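You operate a simulated robot arm through the tools that you are given. There is no shell and no other tool. Be economical: measure what you need, move in short steps, check, and stop when the job is done.

The job below is to be done with a simulated two-armed robot. You get a single attempt, and the scene is never put back.

TASK
Stop the dryer, rub-test the blue proof and put it in the pass or hold tray.
Fine: FAST goes to the pass tray, SMEAR to the hold tray; one hand steadies the tester while the other draws the sled out and home, once.

The check looks at the end state, three seconds after you hand in, the way a careful person would. Anything else that was tipped, shoved, dropped, spilled or broken makes it a failure.

THE ROBOT
Two 7-joint arms with two-finger parallel grippers on one trunk, on a base that drives. Base frame: it is fixed to the floor where the robot stands at the start and does not move with it; the origin is under the middle of the robot, x ahead of it, y to its left, z up; the surface under the hand at the start is at about z = 780. Readings come in mm, degrees, newtons and seconds.
The left shoulder is at the start at [70, 163, 1195], the right one opposite. With the tool pointing down near the work surface each hand reaches from about 360 to 880 mm from the robot's upright axis, wherever it stands, measured 20 degrees to its own side. Places, roughly: blotter knob [500, 200, 900]; blotter plunger [500, 300, 900]; dryer key [500, -100, 900]; first slot of the hold tray [700, 300, 800]; first slot of the pass tray [700, -100, 800]; rub sled [600, 100, 900]; rub tester slot [600, 100, 800]. Payload 3.43 kg a hand.
The tool frame of a hand sits at the grasp point between the pads (the TCP): z along the fingers, y along the line on which they close. The tips reach 34 mm beyond it. Largest opening 128 mm; finger width 24, thickness 12; the body of the gripper, 48 by 130 mm, starts 96 mm behind the TCP.
Orientation is that of the tool frame in the base frame, as a unit quaternion [x, y, z, w]. With the fingers straight down and closing along the base's y, the tool's x points along the base's -x, its y along +y and its z along -z.

THE INTERFACE
- The arms move only by the tool jog_arm. It takes "left_motion", "right_motion" or both (then of equal length, played together; a hand with none holds still); each is a list of rows, each a list of 3 entries, a list of its own where there are three numbers: the shift along the base's x, y, z in units of 300 mm (1.0 is 300 mm), then the turn, a rotation vector about the base's x, y, z in units of 90 degrees (1.0 is 90 degrees), then the finger opening in m, from 0 to 0.128. In form: [[[dx, dy, dz], [ax, ay, az], gripper], ...]. A call has 1 to 12 rows; each row is the pose to reach, as a shift and turn from the pose commanded when the call began. A call with a number of a shift or a turn outside -1 to 1 is refused whole. A row lasts 0.2 s, in which the tool goes at most 50 mm and 8.6 degrees; a call with a longer step from one row to the next is refused whole, and so is a gripper value outside its range. Where a pose cannot be reached the arm comes as near as it can. A force on the tool above 40 N (or 10 N above the force at the start of the call, whichever is more), or a blocked arm, ends the call early, and 0.2 s more pass. Each finger travels about 153 mm/s and halts on what it meets, pressing with about 30 N; the grip force reading is that of the motor and also rises with nothing between the fingers. The clock runs only during rows and for 0.2 s after the last one: add rows that repeat a pose to give the fingers time. The reply holds the time, the measured pose of the TCP, the force on the tool along the base axes, the opening and the grip force, in the units named above and with some noise, with the torque about the TCP (base axes, N m) and any sound that the robot's microphone picked up.
- Cameras (640 x 400 px; columns grow to the right, rows downward): "scene" is now at [135.9, 6.4, 1417.4]; the picture's right is [0.07, -1.00, 0.00], its down [-0.64, -0.05, -0.77] and it looks along [0.77, 0.06, -0.64] (base axes); focal length 291 px, centre (320, 200). "left" rides on the left gripper at [76, 11, -160] in its tool frame; the picture's right is [-0.15, 0.99, 0.00], its down [-0.88, -0.13, -0.46] and it looks along [-0.45, -0.07, 0.89] (tool axes); focal length 234 px, centre (320, 200). "right" rides on the right gripper at [76, -11, -160] in its tool frame; the picture's right is [0.15, 0.99, 0.00], its down [-0.88, 0.13, -0.46] and it looks along [-0.45, 0.07, 0.89] (tool axes); focal length 234 px, centre (320, 200). There is no depth. A picture from a camera that has moved, and an enlarged one, comes with that camera's place and axes in the base frame and with its lens.
- camera(camera): a new picture of that camera. The clock stands still meanwhile.
- lift_body(by): slides the trunk up (or, below 0, down) by that many mm; the arms and the scene camera ride with it, the base frame stays. It gives what a move gives, with no picture.
- drive_base(legs): drives the robot by 1 to 6 legs, each [ahead, left, turn to the left] in mm, mm and degrees, along the robot's own axes; the way and the turn of a leg run together, so that a leg with both is an arc; at most 1500 mm and 180 degrees a leg. The arms and the cameras ride along, it lands a little off, and it stops where it bumps. It gives what a move gives.
- turn_head(pan, tilt): turns the head with the scene camera to pan (to the left, within 86 degrees either way) and tilt (down, from -29 to 69), counted from straight ahead of the robot. It gives what a move gives.
- inspect(camera, box): a new picture of the part [left, top, right, bottom] of that camera's present view, enlarged. The clock stands still meanwhile.
- sign_off(): hands the job in; it is judged then, once.

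Go step by step. Nothing tells you exact positions but the pictures and the camera data: compare them with the known pose of the tool, close in by small moves and look again before you grip or let go. The budget is 120 turns and 100 pictures, counting those below and the enlarged ones. Unless the task says otherwise, let go and move clear before handing in, and close with one line.

The tools are called by a JSON object that holds its "fn" and its "kwargs". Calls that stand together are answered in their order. jog_arm: Moves the arms, as the interface text tells. Its arguments: {"type":"object","properties":{"left_motion":{"type":"array","items":{"type":"array"}},"right_motion":{"type":"array","items":{"type":"array"}}},"required":[]} The other tools are called the same way: lift_body (by) slides the trunk up or down; drive_base (legs) drives the base; turn_head (pan, tilt) turns the head that bears the scene camera; camera (camera) takes a picture; inspect (camera, box) takes an enlarged picture of a part of a camera's view; sign_off () hands the job in.

At the start:

```text
time: 0.0
left_ee_pos: [585.3, 303.1, 1125.0]
left_tool_rot: [-0.001, 1.0, 0.0, 0.0]
left_contact_force: [0.4, 0.0, 0.1]
left_ft_torque: [0.01, 0.01, -0.01]
left_width: 128.2
left_gripper_force: 0.2
right_ee_pos: [584.8, -178.7, 1149.7]
right_tool_rot: [0.0, 1.0, 0.0, 0.0]
right_contact_force: [0.0, 0.6, 0.8]
right_ft_torque: [0.02, 0.0, 0.0]
right_width: 128.1
right_gripper_force: 0.1
trunk travel left (down, up): [-675.0, 265.0]
robot x, y, heading: [3.6, -1.2, 0.1]
head pan, tilt: [4.1, 39.7]
```

scene: 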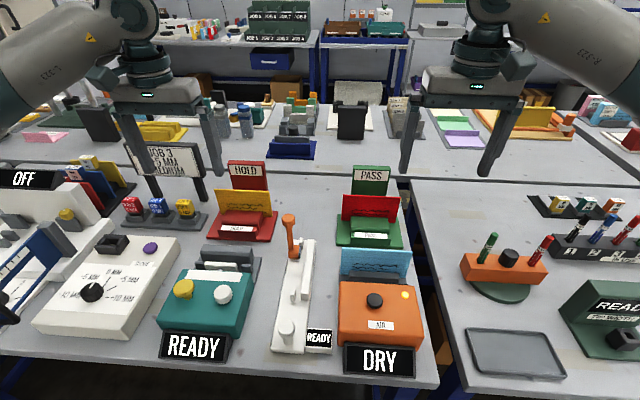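
right: 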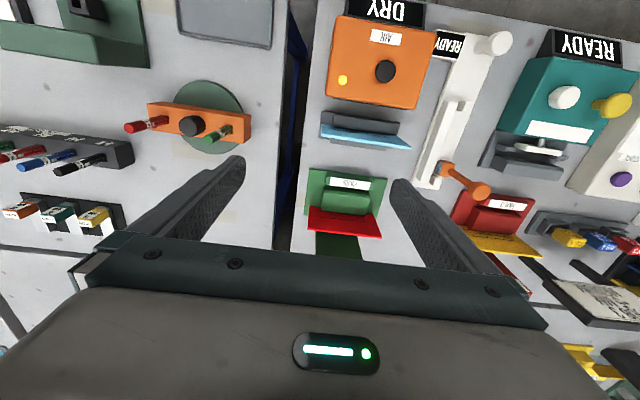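
left: 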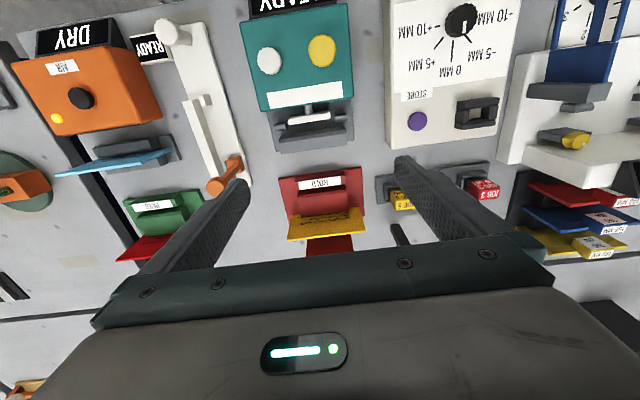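

I see the orange dryer with its "DRY" display and the blue proof behind it, the white rub tester with an orange-handled sled, the teal blotter, and the hold and pass trays, which already hold cards. I'll enlarge the key parts first.

{"fn": "inspect", "kwargs": {"camera": "scene", "box": [250, 200, 450, 390]}}

{"fn": "inspect", "kwargs": {"camera": "scene", "box": [140, 150, 420, 300]}}

{"fn": "inspect", "kwargs": {"camera": "right", "box": [290, 0, 640, 270]}}

```text
2.11 times, centred on (350, 295) of scene
camera zoom: at [135.9, 6.4, 1417.4], right [0.07, -1.0, 0.0], down [-0.64, -0.05, -0.77], along [0.77, 0.06, -0.64], focal length 612 px, centre (257, 0)
```

zoom: 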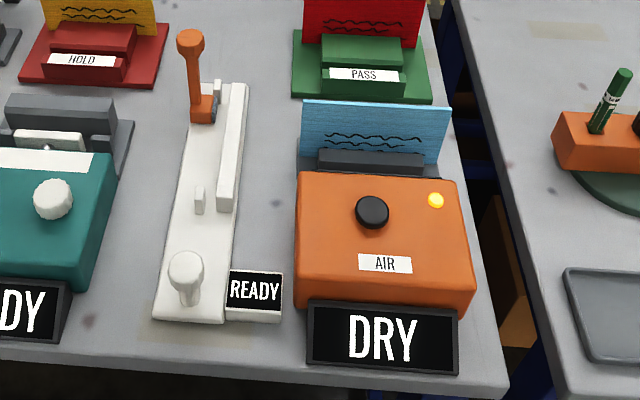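

```text
2.29 times, centred on (280, 225) of scene
camera zoom: at [135.9, 6.4, 1417.4], right [0.07, -1.0, 0.0], down [-0.64, -0.05, -0.77], along [0.77, 0.06, -0.64], focal length 665 px, centre (411, 143)
```

zoom: 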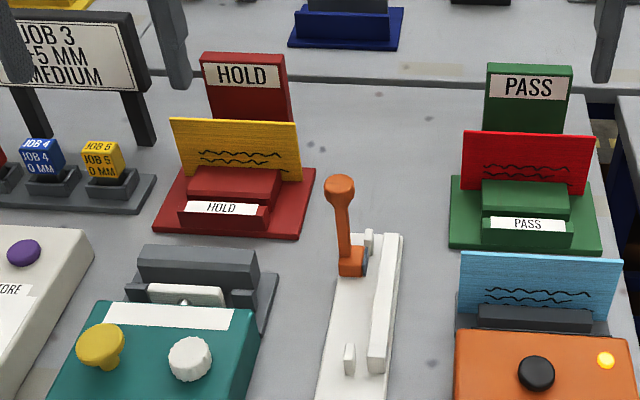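

```text
1.48 times, centred on (465, 135) of right
camera zoom: at [510.0, -191.9, 1310.5], right [-0.15, 0.99, 0.0], down [0.88, 0.13, 0.46], along [0.45, 0.07, -0.89], focal length 347 px, centre (105, 296)
```

zoom: 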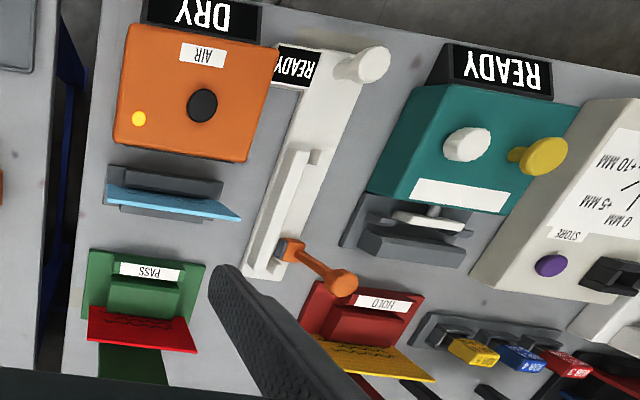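

The key is near [481, -84, 858] and the blue card's top edge near x=594, z=895, y from -10 to -165. I'll bring the right-hand camera over the tester for a closer look.

{"fn": "jog_arm", "kwargs": {"right_motion": [[[0, 0.127, -0.05], [0, 0, 0], 0.128], [[0, 0.254, -0.1], [0, 0, 0], 0.128], [[0, 0.381, -0.15], [0, 0, 0], 0.128], [[0, 0.508, -0.2], [0, 0, 0], 0.128], [[0, 0.635, -0.25], [0, 0, 0], 0.128], [[0, 0.762, -0.3], [0, 0, 0], 0.128]]}}

{"fn": "camera", "kwargs": {"camera": "right"}}

{"fn": "inspect", "kwargs": {"camera": "left", "box": [60, 0, 380, 270]}}

```text
time: 1.4
left_ee_pos: [588.0, 304.2, 1124.4]
left_tool_rot: [-0.001, 1.0, -0.001, 0.0]
left_contact_force: [0.5, -0.2, 0.0]
left_ft_torque: [-0.02, -0.07, 0.01]
left_width: 127.6
left_gripper_force: 0.1
right_ee_pos: [585.2, 51.3, 1060.6]
right_tool_rot: [0.0, 1.0, -0.001, 0.0]
right_contact_force: [-0.2, 0.3, 0.3]
right_ft_torque: [0.01, 0.06, 0.01]
right_width: 127.9
right_gripper_force: 0.0
trunk travel left (down, up): [-675.0, 265.0]
robot x, y, heading: [-2.0, -1.4, 0.0]
head pan, tilt: [4.1, 39.7]
```

```text
93 pictures are left
camera right: at [511.1, 40.2, 1219.8], right [-0.15, 0.99, 0.0], down [0.88, 0.13, 0.46], along [0.45, 0.07, -0.89], focal length 234 px, centre (320, 200)
```

right: 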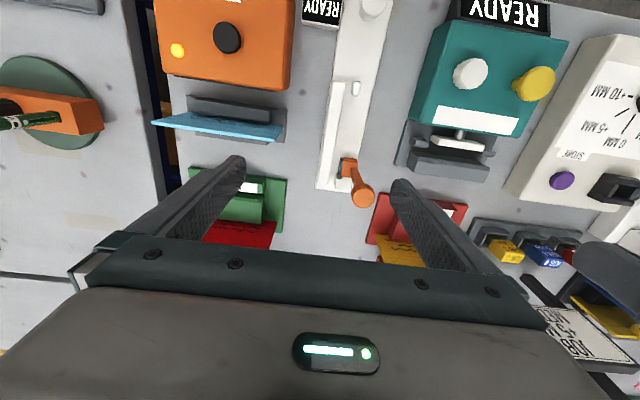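

```text
1.48 times, centred on (220, 135) of left
camera zoom: at [510.3, 315.3, 1282.8], right [0.15, 0.99, 0.0], down [0.88, -0.13, 0.46], along [0.45, -0.07, -0.89], focal length 347 px, centre (468, 296)
```

zoom: 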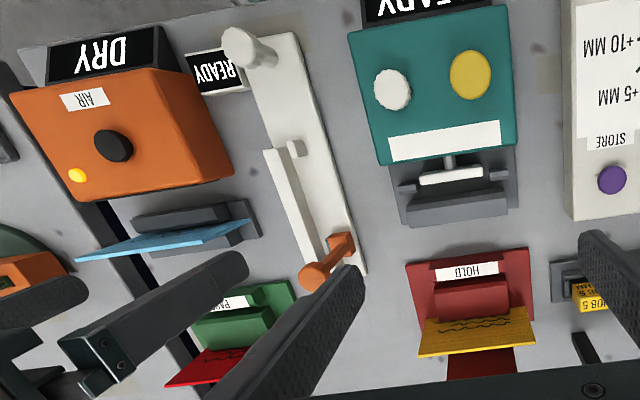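

The tester runs along x near y≈90. I'll enlarge the tester, the trays and the card rack.

{"fn": "inspect", "kwargs": {"camera": "right", "box": [290, 70, 410, 220]}}

{"fn": "inspect", "kwargs": {"camera": "right", "box": [145, 70, 305, 260]}}

{"fn": "inspect", "kwargs": {"camera": "scene", "box": [270, 200, 350, 360]}}

```text
2.67 times, centred on (350, 145) of right
camera zoom: at [511.1, 40.2, 1219.8], right [-0.15, 0.99, 0.0], down [0.88, 0.13, 0.46], along [0.45, 0.07, -0.89], focal length 624 px, centre (240, 347)
```

zoom: 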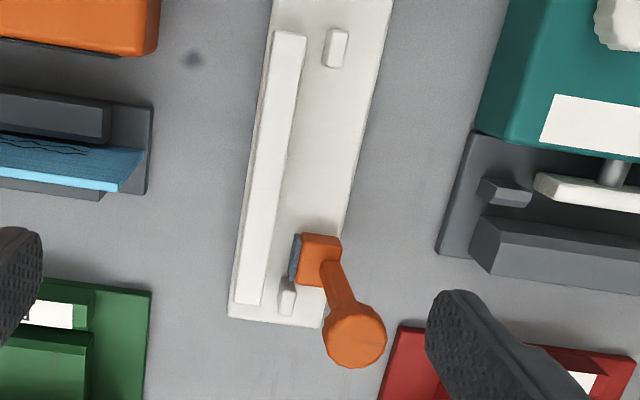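

```text
2.11 times, centred on (225, 165) of right
camera zoom: at [511.1, 40.2, 1219.8], right [-0.15, 0.99, 0.0], down [0.88, 0.13, 0.46], along [0.45, 0.07, -0.89], focal length 493 px, centre (520, 274)
```

zoom: 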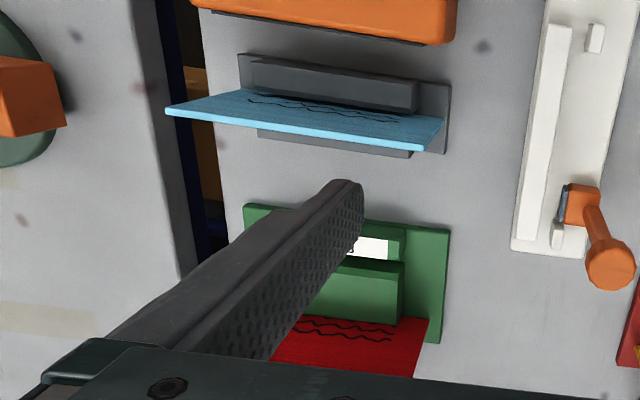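

```text
2.50 times, centred on (310, 280) of scene
camera zoom: at [136.2, 8.5, 1417.4], right [0.07, -1.0, 0.0], down [-0.64, -0.05, -0.77], along [0.77, 0.05, -0.64], focal length 727 px, centre (345, 0)
```

zoom: 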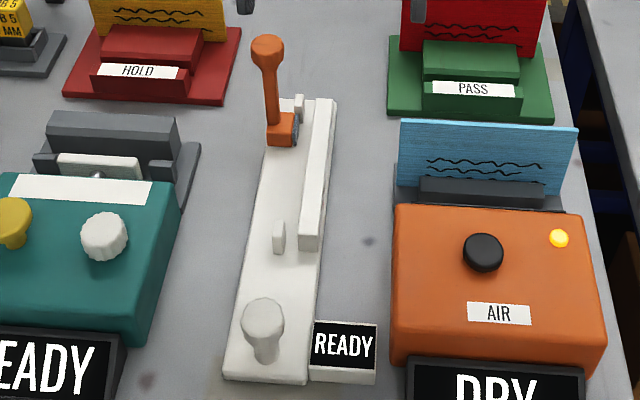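

The tester slot lies between the long wall (x 510–676, left face y≈80) and two pegs. The sled handle top is near [642, 118, 929] and the steadying knob near [411, 98, 873]. First I'll stop the dryer by bringing the closed right fingers above its key.

{"fn": "jog_arm", "kwargs": {"right_motion": [[[-0.07, -0.09, -0.07], [0, 0, 0], 0.1], [[-0.14, -0.18, -0.14], [0, 0, 0], 0.07], [[-0.21, -0.27, -0.21], [0, 0, 0], 0.03], [[-0.28, -0.36, -0.28], [0, 0, 0], 0.0], [[-0.347, -0.45, -0.4], [0, 0, 0], 0.0], [[-0.347, -0.45, -0.45], [0, 0, 0], 0.0], [[-0.347, -0.45, -0.45], [0, 0, 0], 0.0]]}}

{"fn": "camera", "kwargs": {"camera": "scene"}}

{"fn": "camera", "kwargs": {"camera": "right"}}

```text
time: 3.0
left_ee_pos: [586.0, 303.4, 1125.2]
left_tool_rot: [-0.001, 1.0, 0.0, 0.0]
left_contact_force: [-0.3, 0.1, -0.3]
left_ft_torque: [-0.02, -0.01, 0.0]
left_width: 128.0
left_gripper_force: 0.1
right_ee_pos: [480.5, -86.8, 925.4]
right_tool_rot: [0.001, 1.0, 0.0, 0.0]
right_contact_force: [-0.1, 0.1, 0.4]
right_ft_torque: [-0.02, -0.02, 0.01]
right_width: 0.2
right_gripper_force: 29.5
trunk travel left (down, up): [-675.0, 265.0]
robot x, y, heading: [-2.4, -1.9, -0.4]
head pan, tilt: [4.1, 39.7]
```

```text
88 pictures are left
camera scene: at [135.7, 6.2, 1417.5], right [0.07, -1.0, 0.0], down [-0.64, -0.05, -0.77], along [0.77, 0.06, -0.64], focal length 291 px, centre (320, 200)
```

scene: 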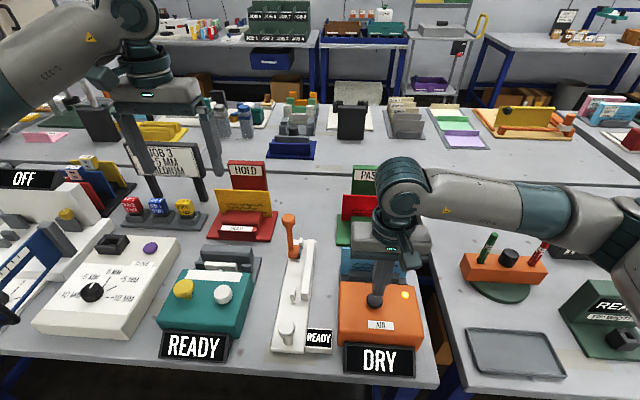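

```text
87 pictures are left
camera right: at [405.4, -98.1, 1084.5], right [-0.15, 0.99, 0.0], down [0.88, 0.13, 0.46], along [0.45, 0.07, -0.89], focal length 234 px, centre (320, 200)
```

right: 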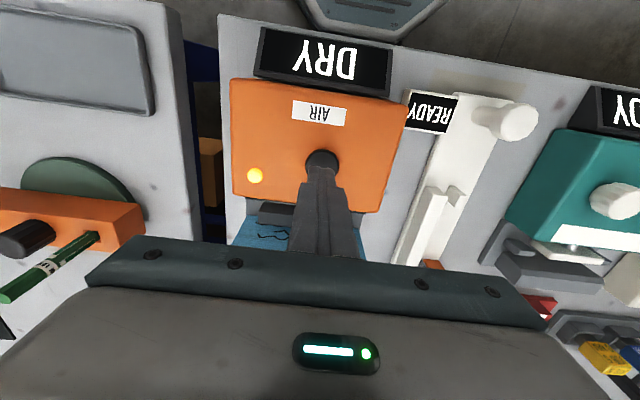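

The fingertips are just above the key, so I'll press down gently.

{"fn": "jog_arm", "kwargs": {"right_motion": [[[-0.012, 0.005, -0.05], [0, 0, 0], 0.0], [[-0.012, 0.005, -0.09], [0, 0, 0], 0.0], [[-0.012, 0.005, -0.105], [0, 0, 0], 0.0], [[-0.012, 0.005, -0.12], [0, 0, 0], 0.0], [[-0.012, 0.005, -0.135], [0, 0, 0], 0.0], [[-0.012, 0.005, -0.145], [0, 0, 0], 0.0], [[-0.012, 0.005, -0.145], [0, 0, 0], 0.0]]}}

{"fn": "inspect", "kwargs": {"camera": "scene", "box": [250, 200, 450, 390]}}

```text
time: 4.3
left_ee_pos: [581.2, 303.0, 1128.7]
left_tool_rot: [-0.001, 1.0, 0.001, 0.002]
left_contact_force: [-0.3, 0.1, 0.2]
left_ft_torque: [0.01, -0.06, 0.02]
left_width: 128.2
left_gripper_force: 0.0
right_ee_pos: [476.8, -84.5, 892.1]
right_tool_rot: [0.002, 1.0, 0.002, 0.008]
right_contact_force: [-0.8, -1.6, 24.3]
right_ft_torque: [-0.03, 0.13, 0.14]
right_width: 0.1
right_gripper_force: 29.6
trunk travel left (down, up): [-675.0, 265.0]
robot x, y, heading: [0.5, -0.8, 0.1]
head pan, tilt: [4.1, 39.7]
heard: click
stopped in row 6 (right hand): the force on the tool passed its limit at 43 N (the readings are from after the stop); the commanded pose is now the measured one
```

```text
2.11 times, centred on (350, 295) of scene
camera zoom: at [129.9, 5.8, 1418.5], right [0.07, -1.0, 0.0], down [-0.63, -0.05, -0.77], along [0.77, 0.06, -0.63], focal length 612 px, centre (257, 0)
```

zoom: 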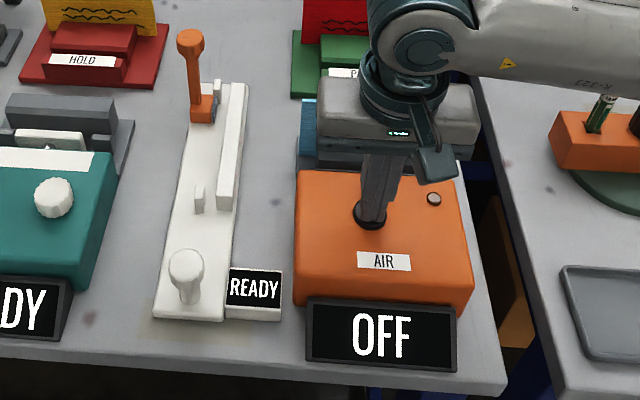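

The dryer shows OFF. I'll lift, turn the right hand +90° about z and hover over the blue card.

{"fn": "jog_arm", "kwargs": {"right_motion": [[[0, 0, 0.12], [0, 0, 0], 0.0], [[0, 0, 0.25], [0, 0, 0.09], 0.0], [[0.02, 0, 0.36], [0, 0, 0.181], 0.02], [[0.08, 0, 0.4], [0, 0, 0.272], 0.04], [[0.14, -0.01, 0.4], [0, 0, 0.363], 0.05], [[0.2, -0.01, 0.4], [0, 0, 0.454], 0.05], [[0.26, -0.02, 0.4], [0, 0, 0.545], 0.05], [[0.32, -0.02, 0.4], [0, 0, 0.636], 0.05], [[0.36, -0.02, 0.4], [0, 0, 0.727], 0.05], [[0.39, -0.022, 0.38], [0, 0, 0.818], 0.05], [[0.39, -0.022, 0.36], [0, 0, 0.909], 0.05], [[0.39, -0.022, 0.36], [0, 0, 1.0], 0.05]]}}

{"fn": "camera", "kwargs": {"camera": "right"}}

{"fn": "camera", "kwargs": {"camera": "scene"}}

{"fn": "inspect", "kwargs": {"camera": "left", "box": [60, 0, 380, 270]}}

```text
time: 6.9
left_ee_pos: [583.2, 308.9, 1125.4]
left_tool_rot: [-0.001, 1.0, -0.004, 0.002]
left_contact_force: [-0.6, 1.0, -0.2]
left_ft_torque: [-0.16, -0.06, -0.02]
left_width: 127.9
left_gripper_force: 0.1
right_ee_pos: [495.0, -20.7, 1023.4]
right_tool_rot: [-0.688, 0.724, -0.048, 0.022]
right_contact_force: [-2.0, 0.2, -0.3]
right_ft_torque: [-0.14, -0.1, -0.01]
right_width: 50.2
right_gripper_force: 0.0
right hand out of reach, approached as far as the arm can: row 10, 11, 12
trunk travel left (down, up): [-675.0, 265.0]
robot x, y, heading: [-0.4, -0.3, 0.1]
head pan, tilt: [4.1, 39.7]
```

```text
85 pictures are left
camera right: at [487.1, -90.6, 1187.1], right [-0.99, -0.1, -0.09], down [-0.13, 0.9, 0.41], along [0.05, 0.42, -0.91], focal length 234 px, centre (320, 200)
```

right: 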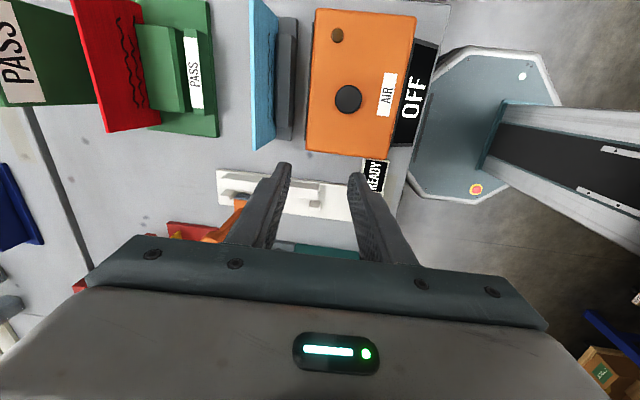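

```text
84 pictures are left
camera scene: at [131.8, 14.8, 1417.8], right [0.07, -1.0, 0.01], down [-0.63, -0.05, -0.77], along [0.77, 0.05, -0.64], focal length 291 px, centre (320, 200)
```

scene: 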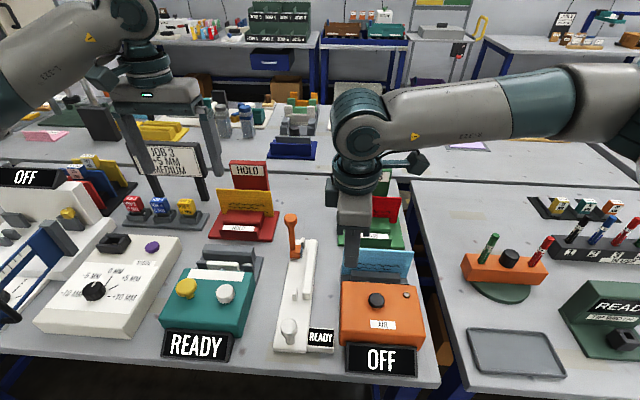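

```text
1.48 times, centred on (220, 135) of left
camera zoom: at [506.5, 321.2, 1283.0], right [0.14, 0.99, -0.01], down [0.88, -0.13, 0.46], along [0.45, -0.07, -0.89], focal length 347 px, centre (468, 296)
```

zoom: 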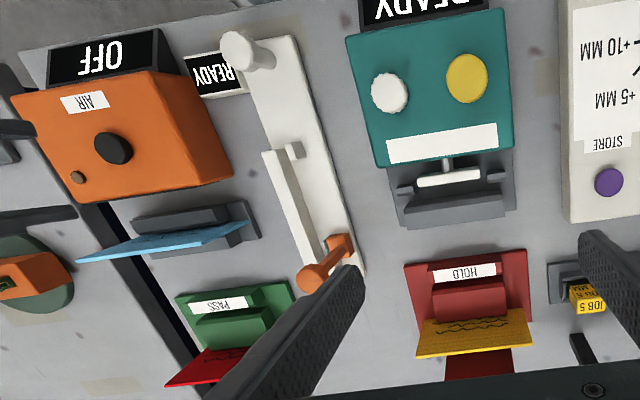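

Right-hand +90° yaw runs out of joint range, while its mirror image, left-hand +90°, should be comfortable. I'll unwind the right arm and park it at the right, then use the left hand for the card.

{"fn": "jog_arm", "kwargs": {"right_motion": [[[0, 0, 0.05], [0, 0, -0.09], 0.05], [[0, 0, 0.1], [0, 0, -0.181], 0.05], [[0, -0.04, 0.14], [0, 0, -0.272], 0.05], [[0, -0.08, 0.18], [0, 0, -0.363], 0.05], [[0, -0.13, 0.22], [0, 0, -0.454], 0.05], [[0, -0.18, 0.26], [0, 0, -0.545], 0.05], [[0, -0.23, 0.3], [0, 0, -0.636], 0.05], [[0, -0.29, 0.35], [0, 0, -0.727], 0.05], [[0, -0.36, 0.4], [0, 0, -0.818], 0.05], [[0, -0.43, 0.45], [0, 0, -0.909], 0.05], [[0, -0.5, 0.5], [0, 0, -1.0], 0.05], [[0, -0.55, 0.5], [0, 0, -1.0], 0.05]]}}

```text
time: 9.5
left_ee_pos: [585.9, 302.7, 1126.6]
left_tool_rot: [-0.001, 1.0, 0.0, 0.0]
left_contact_force: [0.9, -0.1, -0.2]
left_ft_torque: [-0.01, -0.01, 0.0]
left_width: 128.3
left_gripper_force: 0.1
right_ee_pos: [498.0, -191.8, 1172.7]
right_tool_rot: [0.027, 0.998, -0.048, -0.015]
right_contact_force: [0.5, -0.7, -1.0]
right_ft_torque: [0.03, -0.01, 0.02]
right_width: 49.9
right_gripper_force: 0.1
trunk travel left (down, up): [-675.0, 265.0]
robot x, y, heading: [-0.8, 2.5, 0.1]
head pan, tilt: [4.1, 39.7]
```

Now I'll move the right hand further aside while the left hand turns +90° and comes across high.

{"fn": "jog_arm", "kwargs": {"left_motion": [[[0, -0.06, 0], [0, 0, 0.083], 0.1], [[0, -0.13, 0], [0, 0, 0.167], 0.05], [[0, -0.2, -0.02], [0, 0, 0.25], 0.05], [[0, -0.27, -0.04], [0, 0, 0.333], 0.05], [[0, -0.34, -0.06], [0, 0, 0.417], 0.05], [[0, -0.41, -0.08], [0, 0, 0.5], 0.05], [[0, -0.48, -0.1], [0, 0, 0.583], 0.05], [[0, -0.55, -0.12], [0, 0, 0.667], 0.05], [[0, -0.62, -0.14], [0, 0, 0.75], 0.05], [[0, -0.69, -0.16], [0, 0, 0.833], 0.05], [[0.01, -0.76, -0.18], [0, 0, 0.917], 0.05], [[0.02, -0.8, -0.2], [0, 0, 1.0], 0.05]], "right_motion": [[[0, -0.05, 0], [0, 0, 0], 0.05], [[0, -0.1, 0], [0, 0, 0], 0.05], [[0, -0.15, 0], [0, 0, 0], 0.05], [[0, -0.2, 0], [0, 0, 0], 0.05], [[0, -0.25, 0], [0, 0, 0], 0.05], [[0, -0.3, 0], [0, 0, 0], 0.05], [[0, -0.35, 0], [0, 0, 0], 0.05], [[0, -0.4, 0], [0, 0, 0], 0.05], [[0, -0.45, 0], [0, 0, 0], 0.05], [[0, -0.5, 0], [0, 0, 0], 0.05], [[0, -0.5, 0], [0, 0, 0], 0.05], [[0, -0.5, 0], [0, 0, 0], 0.05]]}}

{"fn": "camera", "kwargs": {"camera": "left"}}

```text
time: 12.1
left_ee_pos: [592.3, 61.7, 1064.4]
left_tool_rot: [0.709, -0.706, 0.0, 0.0]
left_contact_force: [-0.9, -0.5, 0.8]
left_ft_torque: [0.02, 0.01, 0.02]
left_width: 50.0
left_gripper_force: 0.1
right_ee_pos: [497.5, -341.0, 1171.9]
right_tool_rot: [0.026, 0.998, -0.047, -0.016]
right_contact_force: [1.0, 0.0, 0.2]
right_ft_torque: [0.01, 0.0, -0.02]
right_width: 49.9
right_gripper_force: 0.2
trunk travel left (down, up): [-675.0, 265.0]
robot x, y, heading: [-0.3, -0.7, -0.0]
head pan, tilt: [4.1, 39.7]
```

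```text
82 pictures are left
camera left: at [581.2, -14.3, 1223.6], right [-0.99, 0.14, 0.0], down [0.13, 0.88, 0.46], along [0.07, 0.45, -0.89], focal length 234 px, centre (320, 200)
```

left: 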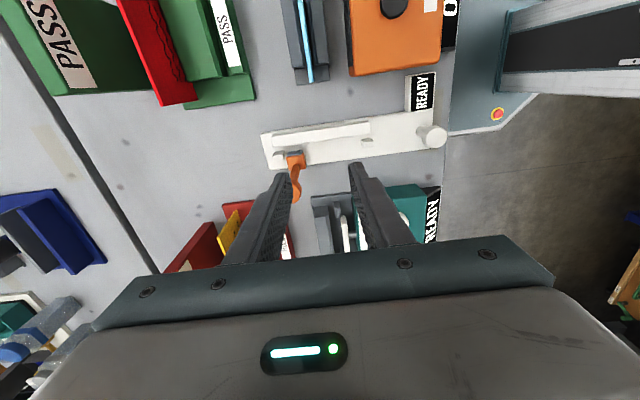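

The left hand turned cleanly. I'll use this view to measure the tester and card.

{"fn": "inspect", "kwargs": {"camera": "left", "box": [250, 60, 450, 210]}}

{"fn": "inspect", "kwargs": {"camera": "left", "box": [110, 0, 350, 120]}}

```text
2.67 times, centred on (350, 135) of left
camera zoom: at [581.2, -14.3, 1223.6], right [-0.99, 0.14, 0.0], down [0.13, 0.88, 0.46], along [0.07, 0.45, -0.89], focal length 624 px, centre (240, 373)
```

zoom: 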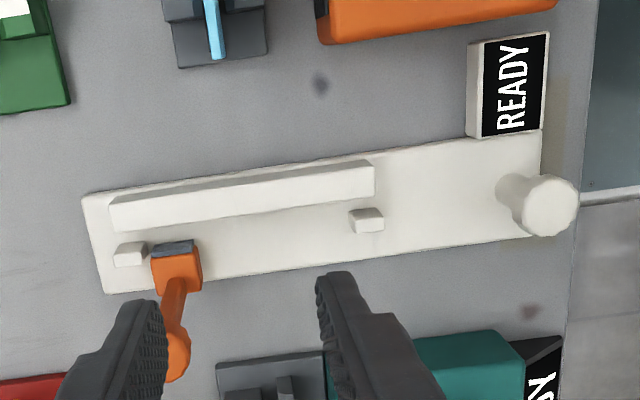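

```text
2.67 times, centred on (230, 60) of left
camera zoom: at [581.2, -14.3, 1223.6], right [-0.99, 0.14, 0.0], down [0.13, 0.88, 0.46], along [0.07, 0.45, -0.89], focal length 624 px, centre (560, 573)
```

zoom: 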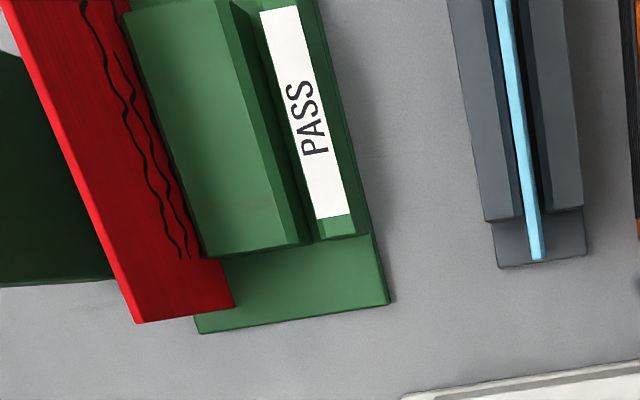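

The card's top edge is at x≈593, and the slot runs between y≈76 and 88. I'll move the left hand over the card.

{"fn": "jog_arm", "kwargs": {"left_motion": [[[0, -0.13, -0.05], [0, 0, 0], 0.05], [[0, -0.26, -0.1], [0, 0, 0], 0.05], [[0, -0.39, -0.15], [0, 0, 0], 0.05], [[0, -0.51, -0.2], [0, 0, 0], 0.05], [[0, -0.51, -0.25], [0, 0, 0], 0.05]]}}

{"fn": "camera", "kwargs": {"camera": "left"}}

{"fn": "inspect", "kwargs": {"camera": "scene", "box": [300, 180, 460, 300]}}

```text
time: 13.3
left_ee_pos: [593.0, -89.5, 989.3]
left_tool_rot: [0.708, -0.706, 0.001, 0.001]
left_contact_force: [1.0, 0.5, 0.1]
left_ft_torque: [0.01, 0.01, -0.01]
left_width: 50.1
left_gripper_force: 0.1
right_ee_pos: [497.3, -339.9, 1171.9]
right_tool_rot: [0.025, 0.998, -0.048, -0.015]
right_contact_force: [0.6, 0.2, 0.9]
right_ft_torque: [-0.04, -0.01, 0.0]
right_width: 50.1
right_gripper_force: 0.1
trunk travel left (down, up): [-675.0, 265.0]
robot x, y, heading: [-0.0, 1.5, 0.1]
head pan, tilt: [4.1, 39.7]
```

```text
79 pictures are left
camera left: at [581.2, -165.5, 1148.6], right [-0.99, 0.14, 0.0], down [0.13, 0.88, 0.45], along [0.07, 0.45, -0.89], focal length 234 px, centre (320, 200)
```

left: 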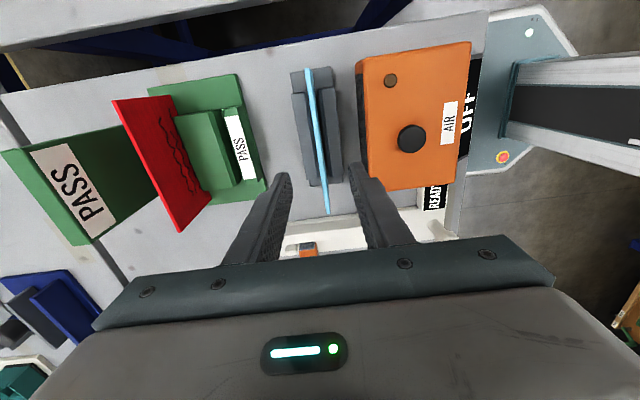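

```text
3.33 times, centred on (380, 240) of scene
camera zoom: at [136.1, 7.6, 1417.4], right [0.07, -1.0, 0.0], down [-0.64, -0.05, -0.77], along [0.77, 0.05, -0.64], focal length 970 px, centre (120, 67)
```

zoom: 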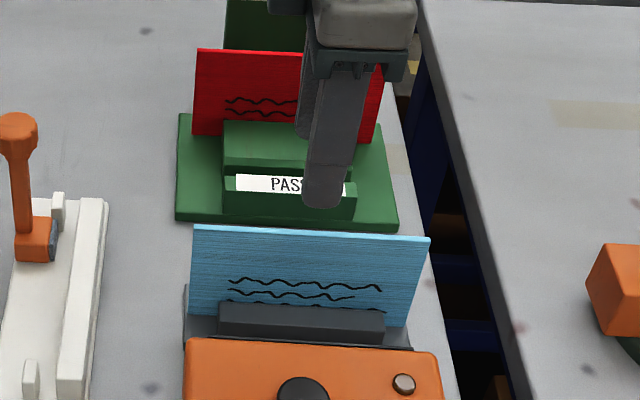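

The card is centred at about [593, -95] with its top at z≈895. I'll descend to grip height and close.

{"fn": "jog_arm", "kwargs": {"left_motion": [[[0, -0.018, -0.1], [0, 0, 0], 0.05], [[0, -0.018, -0.2], [0, 0, 0], 0.05], [[0, -0.018, -0.3], [0, 0, 0], 0.05], [[0, -0.018, -0.36], [0, 0, 0], 0.05], [[0, -0.018, -0.36], [0, 0, 0], 0.05]]}}

{"fn": "inspect", "kwargs": {"camera": "left", "box": [200, 60, 440, 260]}}

```text
time: 14.5
left_ee_pos: [592.2, -94.9, 880.5]
left_tool_rot: [0.708, -0.706, 0.001, 0.001]
left_contact_force: [-0.2, -0.3, -0.4]
left_ft_torque: [0.02, 0.0, 0.01]
left_width: 49.9
left_gripper_force: 0.1
right_ee_pos: [497.2, -342.4, 1172.7]
right_tool_rot: [0.025, 0.998, -0.049, -0.017]
right_contact_force: [-0.1, 0.4, -0.5]
right_ft_torque: [0.03, -0.01, 0.02]
right_width: 49.8
right_gripper_force: 0.1
trunk travel left (down, up): [-675.0, 265.0]
robot x, y, heading: [-0.8, -2.1, -0.1]
head pan, tilt: [4.1, 39.7]
```

```text
2.00 times, centred on (320, 160) of left
camera zoom: at [580.6, -172.0, 1040.2], right [-0.99, 0.15, 0.0], down [0.13, 0.88, 0.46], along [0.07, 0.45, -0.89], focal length 468 px, centre (320, 280)
```

zoom: 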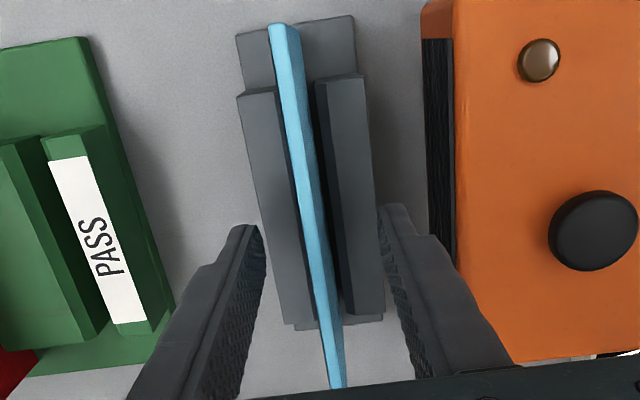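

The fingers straddle the card, so I'll close and lift it straight out.

{"fn": "jog_arm", "kwargs": {"left_motion": [[[0, 0, 0], [0, 0, 0], 0.02], [[0, 0, 0], [0, 0, 0], 0.0], [[0, 0, 0], [0, 0, 0], 0.0], [[0, 0, 0], [0, 0, 0], 0.0], [[0, 0, 0.07], [0, 0, 0], 0.0], [[0, 0, 0.17], [0, 0, 0], 0.0], [[0, 0, 0.3], [0, 0, 0], 0.0], [[0, 0, 0.43], [0, 0, 0], 0.0], [[0, 0, 0.43], [0, 0, 0], 0.0]]}}

{"fn": "camera", "kwargs": {"camera": "scene"}}

{"fn": "camera", "kwargs": {"camera": "left"}}

```text
time: 16.5
left_ee_pos: [593.7, -95.2, 1012.8]
left_tool_rot: [0.708, -0.707, -0.001, 0.001]
left_contact_force: [0.5, 0.6, -0.1]
left_ft_torque: [0.0, 0.0, -0.01]
left_width: 3.7
left_gripper_force: 29.7
right_ee_pos: [497.4, -341.7, 1170.7]
right_tool_rot: [0.026, 0.998, -0.048, -0.015]
right_contact_force: [1.0, 0.6, -0.2]
right_ft_torque: [0.0, -0.02, -0.03]
right_width: 49.9
right_gripper_force: 0.0
trunk travel left (down, up): [-675.0, 265.0]
robot x, y, heading: [-0.8, -1.3, -0.0]
head pan, tilt: [4.1, 39.7]
```

```text
76 pictures are left
camera scene: at [136.5, 6.2, 1417.4], right [0.07, -1.0, 0.0], down [-0.64, -0.05, -0.77], along [0.77, 0.06, -0.64], focal length 291 px, centre (320, 200)
```

scene: 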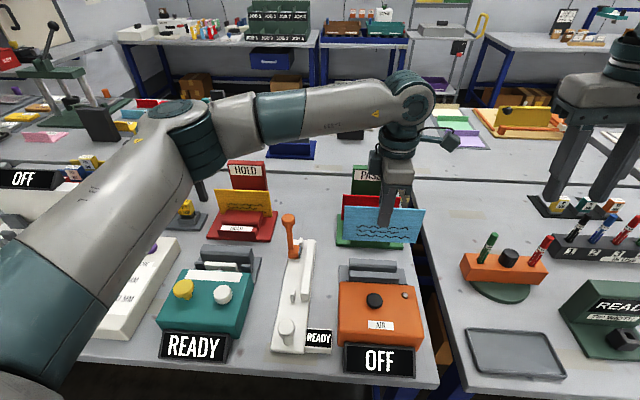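

```text
75 pictures are left
camera left: at [581.5, -172.0, 1170.0], right [-0.99, 0.15, 0.0], down [0.13, 0.88, 0.46], along [0.07, 0.45, -0.89], focal length 234 px, centre (320, 200)
```

left: 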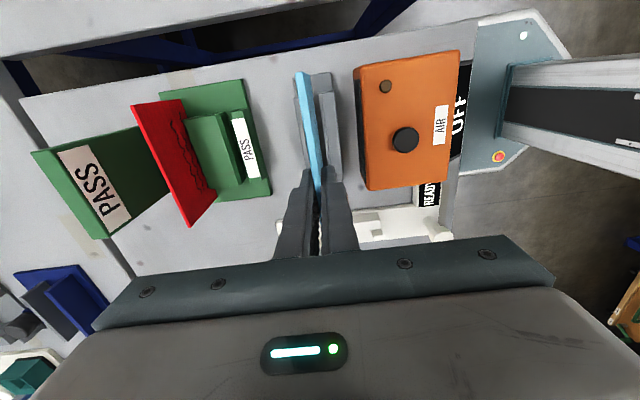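

The card is held cleanly (3.7 mm thick). I'll raise it, turn back −90° so its print faces +y (the sled pad), and hover over the slot.

{"fn": "jog_arm", "kwargs": {"left_motion": [[[0, 0, 0.1], [0, 0, 0], 0.0], [[0, 0.04, 0.18], [0, 0, -0.09], 0.0], [[0, 0.1, 0.18], [0, 0, -0.181], 0.0], [[0, 0.16, 0.18], [0, 0, -0.272], 0.0], [[0, 0.22, 0.18], [0, 0, -0.363], 0.0], [[0, 0.28, 0.18], [0, 0, -0.454], 0.0], [[0, 0.34, 0.18], [0, 0, -0.545], 0.0], [[0, 0.4, 0.18], [0, 0, -0.636], 0.0], [[0, 0.46, 0.18], [0, 0, -0.727], 0.0], [[0.005, 0.52, 0.18], [0, 0, -0.818], 0.0], [[0.005, 0.57, 0.18], [0, 0, -0.909], 0.0], [[0.005, 0.59, 0.18], [0, 0, -1.0], 0.0]]}}

{"fn": "camera", "kwargs": {"camera": "left"}}

{"fn": "camera", "kwargs": {"camera": "scene"}}

```text
time: 19.1
left_ee_pos: [593.0, 81.4, 1065.6]
left_tool_rot: [0.002, 1.0, 0.0, 0.0]
left_contact_force: [-0.6, 0.8, -0.5]
left_ft_torque: [-0.02, -0.03, -0.01]
left_width: 3.5
left_gripper_force: 30.2
right_ee_pos: [498.2, -342.5, 1172.3]
right_tool_rot: [0.025, 0.998, -0.049, -0.015]
right_contact_force: [0.9, 0.2, 0.2]
right_ft_torque: [0.01, 0.0, 0.0]
right_width: 50.0
right_gripper_force: 0.0
trunk travel left (down, up): [-675.0, 265.0]
robot x, y, heading: [0.2, 0.8, -0.1]
head pan, tilt: [4.1, 39.7]
```

```text
74 pictures are left
camera left: at [517.1, 91.4, 1223.6], right [0.15, 0.99, 0.0], down [0.88, -0.13, 0.46], along [0.45, -0.07, -0.89], focal length 234 px, centre (320, 200)
```

left: 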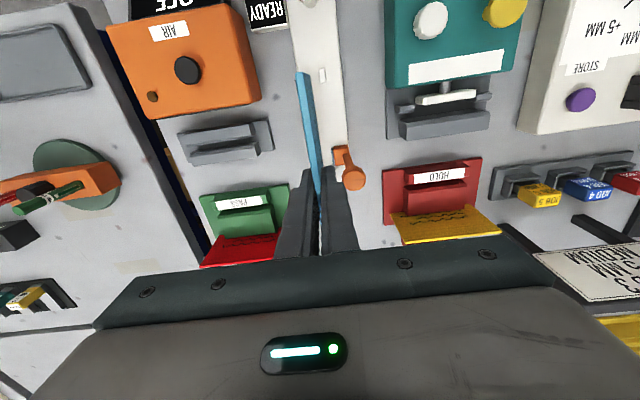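

```text
73 pictures are left
camera scene: at [135.9, 6.2, 1417.4], right [0.07, -1.0, 0.0], down [-0.64, -0.05, -0.77], along [0.77, 0.06, -0.64], focal length 291 px, centre (320, 200)
```

scene: 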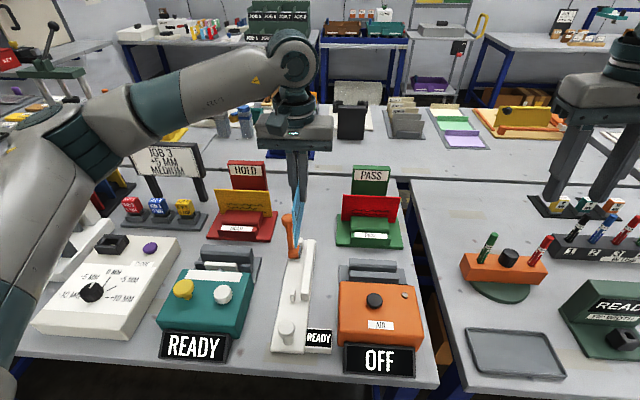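

I'll check the alignment of the card against the slot in an enlarged view.

{"fn": "inspect", "kwargs": {"camera": "left", "box": [260, 40, 400, 200]}}

{"fn": "inspect", "kwargs": {"camera": "scene", "box": [265, 180, 345, 330]}}

```text
2.50 times, centred on (330, 120) of left
camera zoom: at [517.1, 91.4, 1223.6], right [0.15, 0.99, 0.0], down [0.88, -0.13, 0.46], along [0.45, -0.07, -0.89], focal length 585 px, centre (295, 400)
```

zoom: 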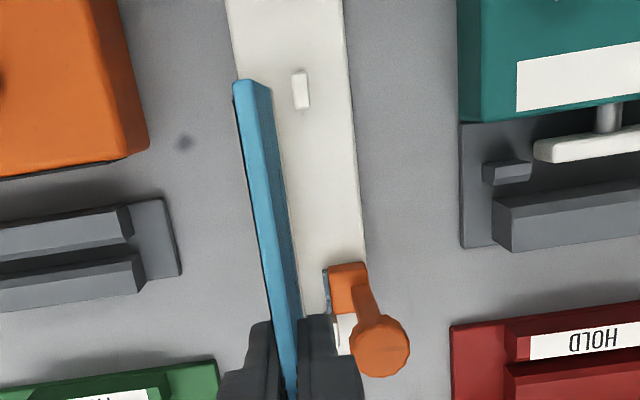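

```text
2.67 times, centred on (305, 255) of scene
camera zoom: at [135.9, 6.2, 1417.4], right [0.07, -1.0, 0.0], down [-0.64, -0.05, -0.77], along [0.77, 0.06, -0.64], focal length 776 px, centre (360, 53)
```

zoom: 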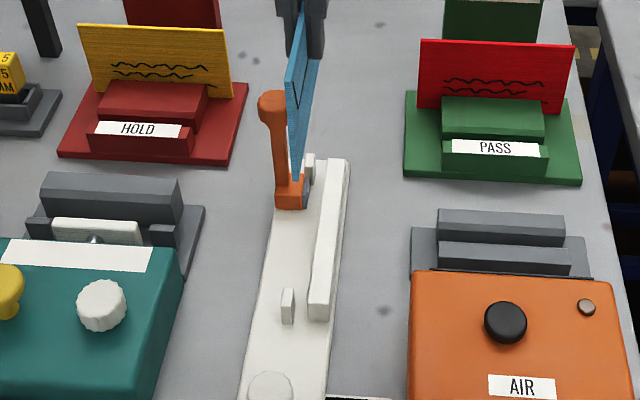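

The slot centre averages y≈84. I'll lower the card to just above the slot and look again.

{"fn": "jog_arm", "kwargs": {"left_motion": [[[0.005, 0.007, -0.1], [0, 0, 0], 0.0], [[0.005, 0.007, -0.2], [0, 0, 0], 0.0], [[0.005, 0.007, -0.3], [0, 0, 0], 0.0], [[0.005, 0.007, -0.37], [0, 0, 0], 0.0], [[0.005, 0.007, -0.37], [0, 0, 0], 0.0]]}}

{"fn": "inspect", "kwargs": {"camera": "left", "box": [250, 40, 390, 200]}}

{"fn": "inspect", "kwargs": {"camera": "scene", "box": [265, 200, 345, 330]}}

```text
time: 20.3
left_ee_pos: [594.3, 82.9, 952.9]
left_tool_rot: [-0.001, 1.0, 0.0, 0.001]
left_contact_force: [0.2, 0.2, -0.5]
left_ft_torque: [0.03, -0.02, 0.03]
left_width: 3.7
left_gripper_force: 30.4
right_ee_pos: [497.4, -341.6, 1171.7]
right_tool_rot: [0.025, 0.998, -0.049, -0.015]
right_contact_force: [0.5, 0.1, 0.0]
right_ft_torque: [0.01, -0.05, 0.0]
right_width: 49.9
right_gripper_force: 0.0
trunk travel left (down, up): [-675.0, 265.0]
robot x, y, heading: [-1.0, 0.3, -0.2]
head pan, tilt: [4.1, 39.7]
```

```text
2.50 times, centred on (320, 120) of left
camera zoom: at [518.0, 93.7, 1112.4], right [0.15, 0.99, 0.0], down [0.88, -0.13, 0.46], along [0.45, -0.07, -0.89], focal length 585 px, centre (320, 400)
```

zoom: 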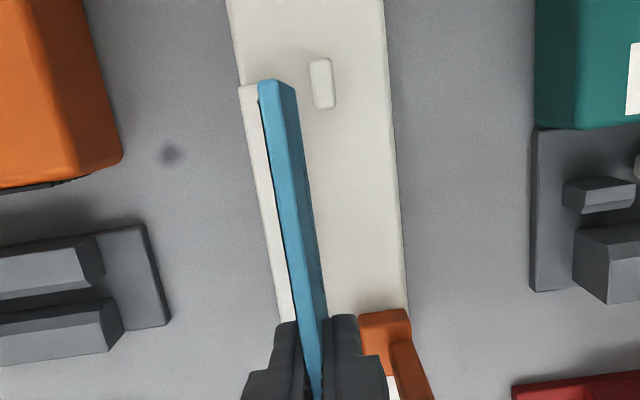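

```text
3.08 times, centred on (305, 265) of scene
camera zoom: at [135.6, 5.9, 1417.5], right [0.07, -1.0, 0.0], down [-0.64, -0.05, -0.77], along [0.77, 0.06, -0.64], focal length 895 px, centre (366, 0)
```

zoom: 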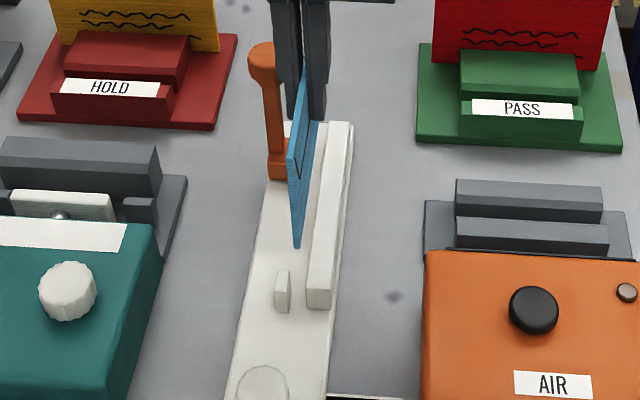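

The card bottom is at z≈868, about 85 below the TCP, and the slot centre is y≈85. I'll shift 2 mm, drop to just over the wall top, and recheck.

{"fn": "jog_arm", "kwargs": {"left_motion": [[[0, 0.006, -0.07], [0, 0, 0], 0.0], [[0, 0.006, -0.13], [0, 0, 0], 0.0], [[0, 0.006, -0.13], [0, 0, 0], 0.0]]}}

{"fn": "inspect", "kwargs": {"camera": "left", "box": [250, 40, 390, 200]}}

{"fn": "inspect", "kwargs": {"camera": "scene", "box": [285, 230, 345, 310]}}

```text
time: 21.1
left_ee_pos: [594.3, 84.3, 912.9]
left_tool_rot: [0.0, 1.0, 0.0, -0.001]
left_contact_force: [-0.4, 0.2, 0.0]
left_ft_torque: [0.05, 0.01, 0.01]
left_width: 3.3
left_gripper_force: 29.9
right_ee_pos: [497.7, -341.5, 1171.6]
right_tool_rot: [0.026, 0.998, -0.048, -0.016]
right_contact_force: [0.5, -0.9, 0.5]
right_ft_torque: [0.01, 0.0, 0.02]
right_width: 49.9
right_gripper_force: 0.2
trunk travel left (down, up): [-675.0, 265.0]
robot x, y, heading: [-0.1, -2.7, -0.0]
head pan, tilt: [4.1, 39.7]
```

```text
2.50 times, centred on (320, 120) of left
camera zoom: at [518.5, 95.4, 1072.6], right [0.15, 0.99, 0.0], down [0.88, -0.13, 0.46], along [0.45, -0.07, -0.89], focal length 585 px, centre (320, 400)
```

zoom: 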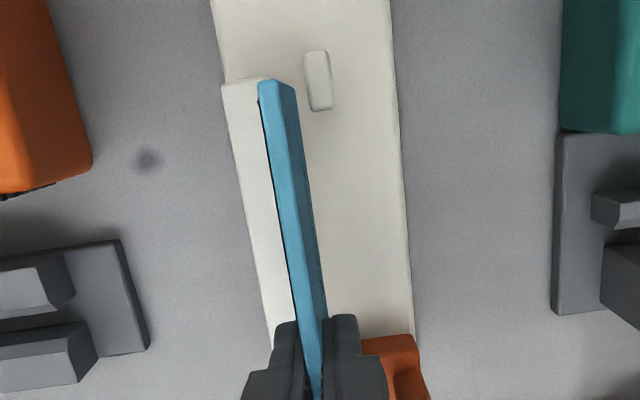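

```text
5.00 times, centred on (315, 270) of scene
camera zoom: at [135.8, 6.2, 1417.5], right [0.07, -1.0, 0.0], down [-0.64, -0.05, -0.77], along [0.77, 0.06, -0.64], focal length 1455 px, centre (345, -150)
```

zoom: 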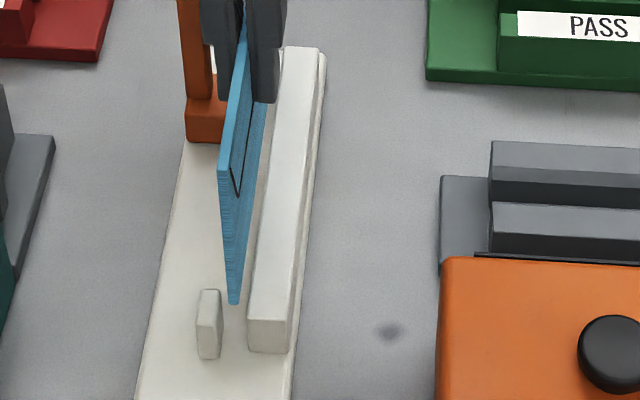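

The card edge sits midway between wall and peg. I'll lower it in small steps.

{"fn": "jog_arm", "kwargs": {"left_motion": [[[0, 0, -0.03], [0, 0, 0], 0.0], [[0, 0, -0.05], [0, 0, 0], 0.0], [[0, 0, -0.07], [0, 0, 0], 0.0], [[0, 0, -0.085], [0, 0, 0], 0.0], [[0, 0, -0.085], [0, 0, 0], 0.0]]}}

{"fn": "inspect", "kwargs": {"camera": "scene", "box": [285, 230, 345, 310]}}

```text
time: 22.3
left_ee_pos: [595.9, 85.4, 889.0]
left_tool_rot: [0.0, 1.0, 0.0, -0.001]
left_contact_force: [0.3, 0.3, -0.5]
left_ft_torque: [-0.01, 0.02, -0.01]
left_width: 3.6
left_gripper_force: 30.3
right_ee_pos: [497.8, -341.5, 1172.3]
right_tool_rot: [0.026, 0.998, -0.049, -0.016]
right_contact_force: [0.1, -0.8, 0.4]
right_ft_torque: [0.0, 0.01, 0.04]
right_width: 49.9
right_gripper_force: 0.1
trunk travel left (down, up): [-675.0, 265.0]
robot x, y, heading: [2.5, 2.9, -0.3]
head pan, tilt: [4.1, 39.7]
```

```text
5.00 times, centred on (315, 270) of scene
camera zoom: at [135.9, 6.2, 1417.4], right [0.07, -1.0, 0.0], down [-0.64, -0.05, -0.77], along [0.77, 0.06, -0.64], focal length 1455 px, centre (345, -150)
```

zoom: 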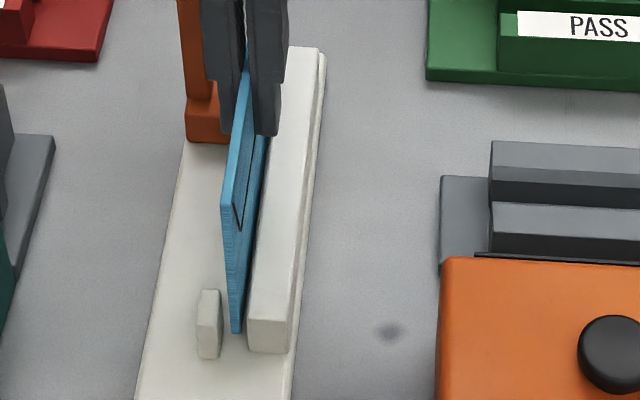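

The card is in the slot with about 13 mm still to go, so I'll continue down until it touches.

{"fn": "jog_arm", "kwargs": {"left_motion": [[[0, 0, -0.02], [0, 0, 0], 0.0], [[0, 0, -0.035], [0, 0, 0], 0.0], [[0, 0, -0.042], [0, 0, 0], 0.0], [[0, 0, -0.042], [0, 0, 0], 0.0]]}}

{"fn": "inspect", "kwargs": {"camera": "scene", "box": [285, 230, 345, 310]}}

```text
time: 23.3
left_ee_pos: [594.7, 85.7, 878.6]
left_tool_rot: [0.0, 1.0, 0.0, 0.002]
left_contact_force: [3.4, 0.4, 28.4]
left_ft_torque: [0.1, -0.1, -0.05]
left_width: 3.8
left_gripper_force: 30.3
right_ee_pos: [495.4, -341.9, 1172.7]
right_tool_rot: [0.026, 0.998, -0.048, -0.014]
right_contact_force: [-0.3, -0.2, 0.5]
right_ft_torque: [-0.02, -0.01, -0.04]
right_width: 49.9
right_gripper_force: 0.0
trunk travel left (down, up): [-675.0, 265.0]
robot x, y, heading: [-2.9, 0.3, 0.2]
head pan, tilt: [4.1, 39.7]
```

```text
5.00 times, centred on (315, 270) of scene
camera zoom: at [133.4, 5.8, 1417.9], right [0.07, -1.0, 0.0], down [-0.64, -0.05, -0.77], along [0.77, 0.06, -0.64], focal length 1455 px, centre (345, -150)
```

zoom: 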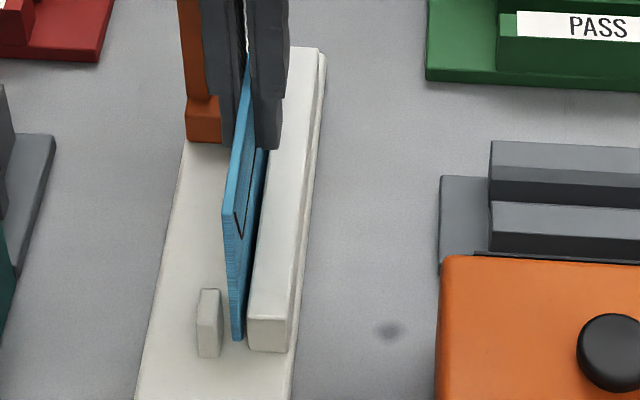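

The card is seated (28 N up). I'll ease off, open and lift away.

{"fn": "jog_arm", "kwargs": {"left_motion": [[[0, 0, 0.007], [0, 0, 0], 0.0], [[0, 0, 0.007], [0, 0, 0], 0.012], [[0, 0, 0.007], [0, 0, 0], 0.026], [[0, 0, 0.007], [0, 0, 0], 0.026], [[0, 0, 0.08], [0, 0, 0], 0.026], [[0, 0, 0.2], [0, 0, 0], 0.026], [[0, 0, 0.34], [0, 0, 0], 0.026], [[0, 0, 0.48], [0, 0, 0], 0.026]]}}

{"fn": "inspect", "kwargs": {"camera": "scene", "box": [250, 190, 350, 370]}}

{"fn": "camera", "kwargs": {"camera": "left"}}

```text
time: 25.1
left_ee_pos: [594.0, 84.5, 1021.1]
left_tool_rot: [0.001, 1.0, -0.001, 0.001]
left_contact_force: [0.0, 0.7, 1.4]
left_ft_torque: [0.02, -0.02, 0.02]
left_width: 25.9
left_gripper_force: 0.1
right_ee_pos: [496.2, -341.8, 1171.6]
right_tool_rot: [0.025, 0.998, -0.048, -0.015]
right_contact_force: [0.2, 0.5, -0.3]
right_ft_torque: [-0.02, 0.01, 0.01]
right_width: 49.9
right_gripper_force: 0.1
trunk travel left (down, up): [-675.0, 265.0]
robot x, y, heading: [-2.9, -0.7, 0.1]
head pan, tilt: [4.1, 39.7]
```

```text
2.22 times, centred on (300, 280) of scene
camera zoom: at [135.0, 5.7, 1417.5], right [0.07, -1.0, 0.0], down [-0.64, -0.05, -0.77], along [0.77, 0.06, -0.64], focal length 647 px, centre (364, 22)
```

zoom: 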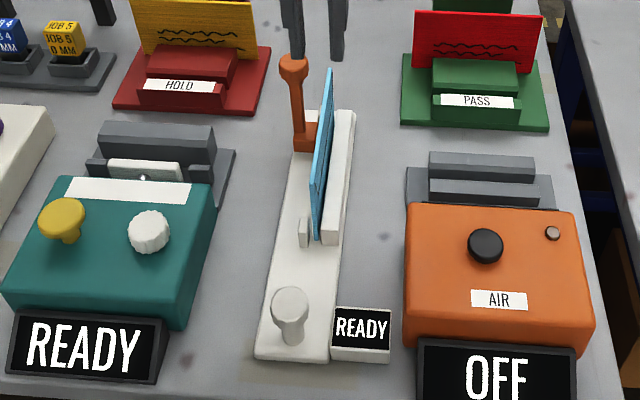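

```text
63 pictures are left
camera left: at [518.2, 94.3, 1179.8], right [0.15, 0.99, 0.0], down [0.88, -0.13, 0.46], along [0.45, -0.07, -0.89], focal length 234 px, centre (320, 200)
```

left: 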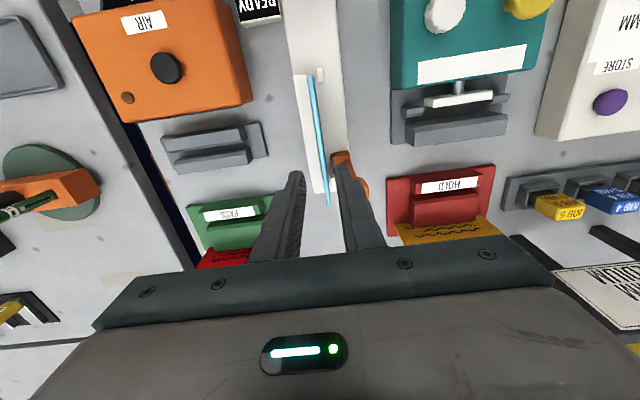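

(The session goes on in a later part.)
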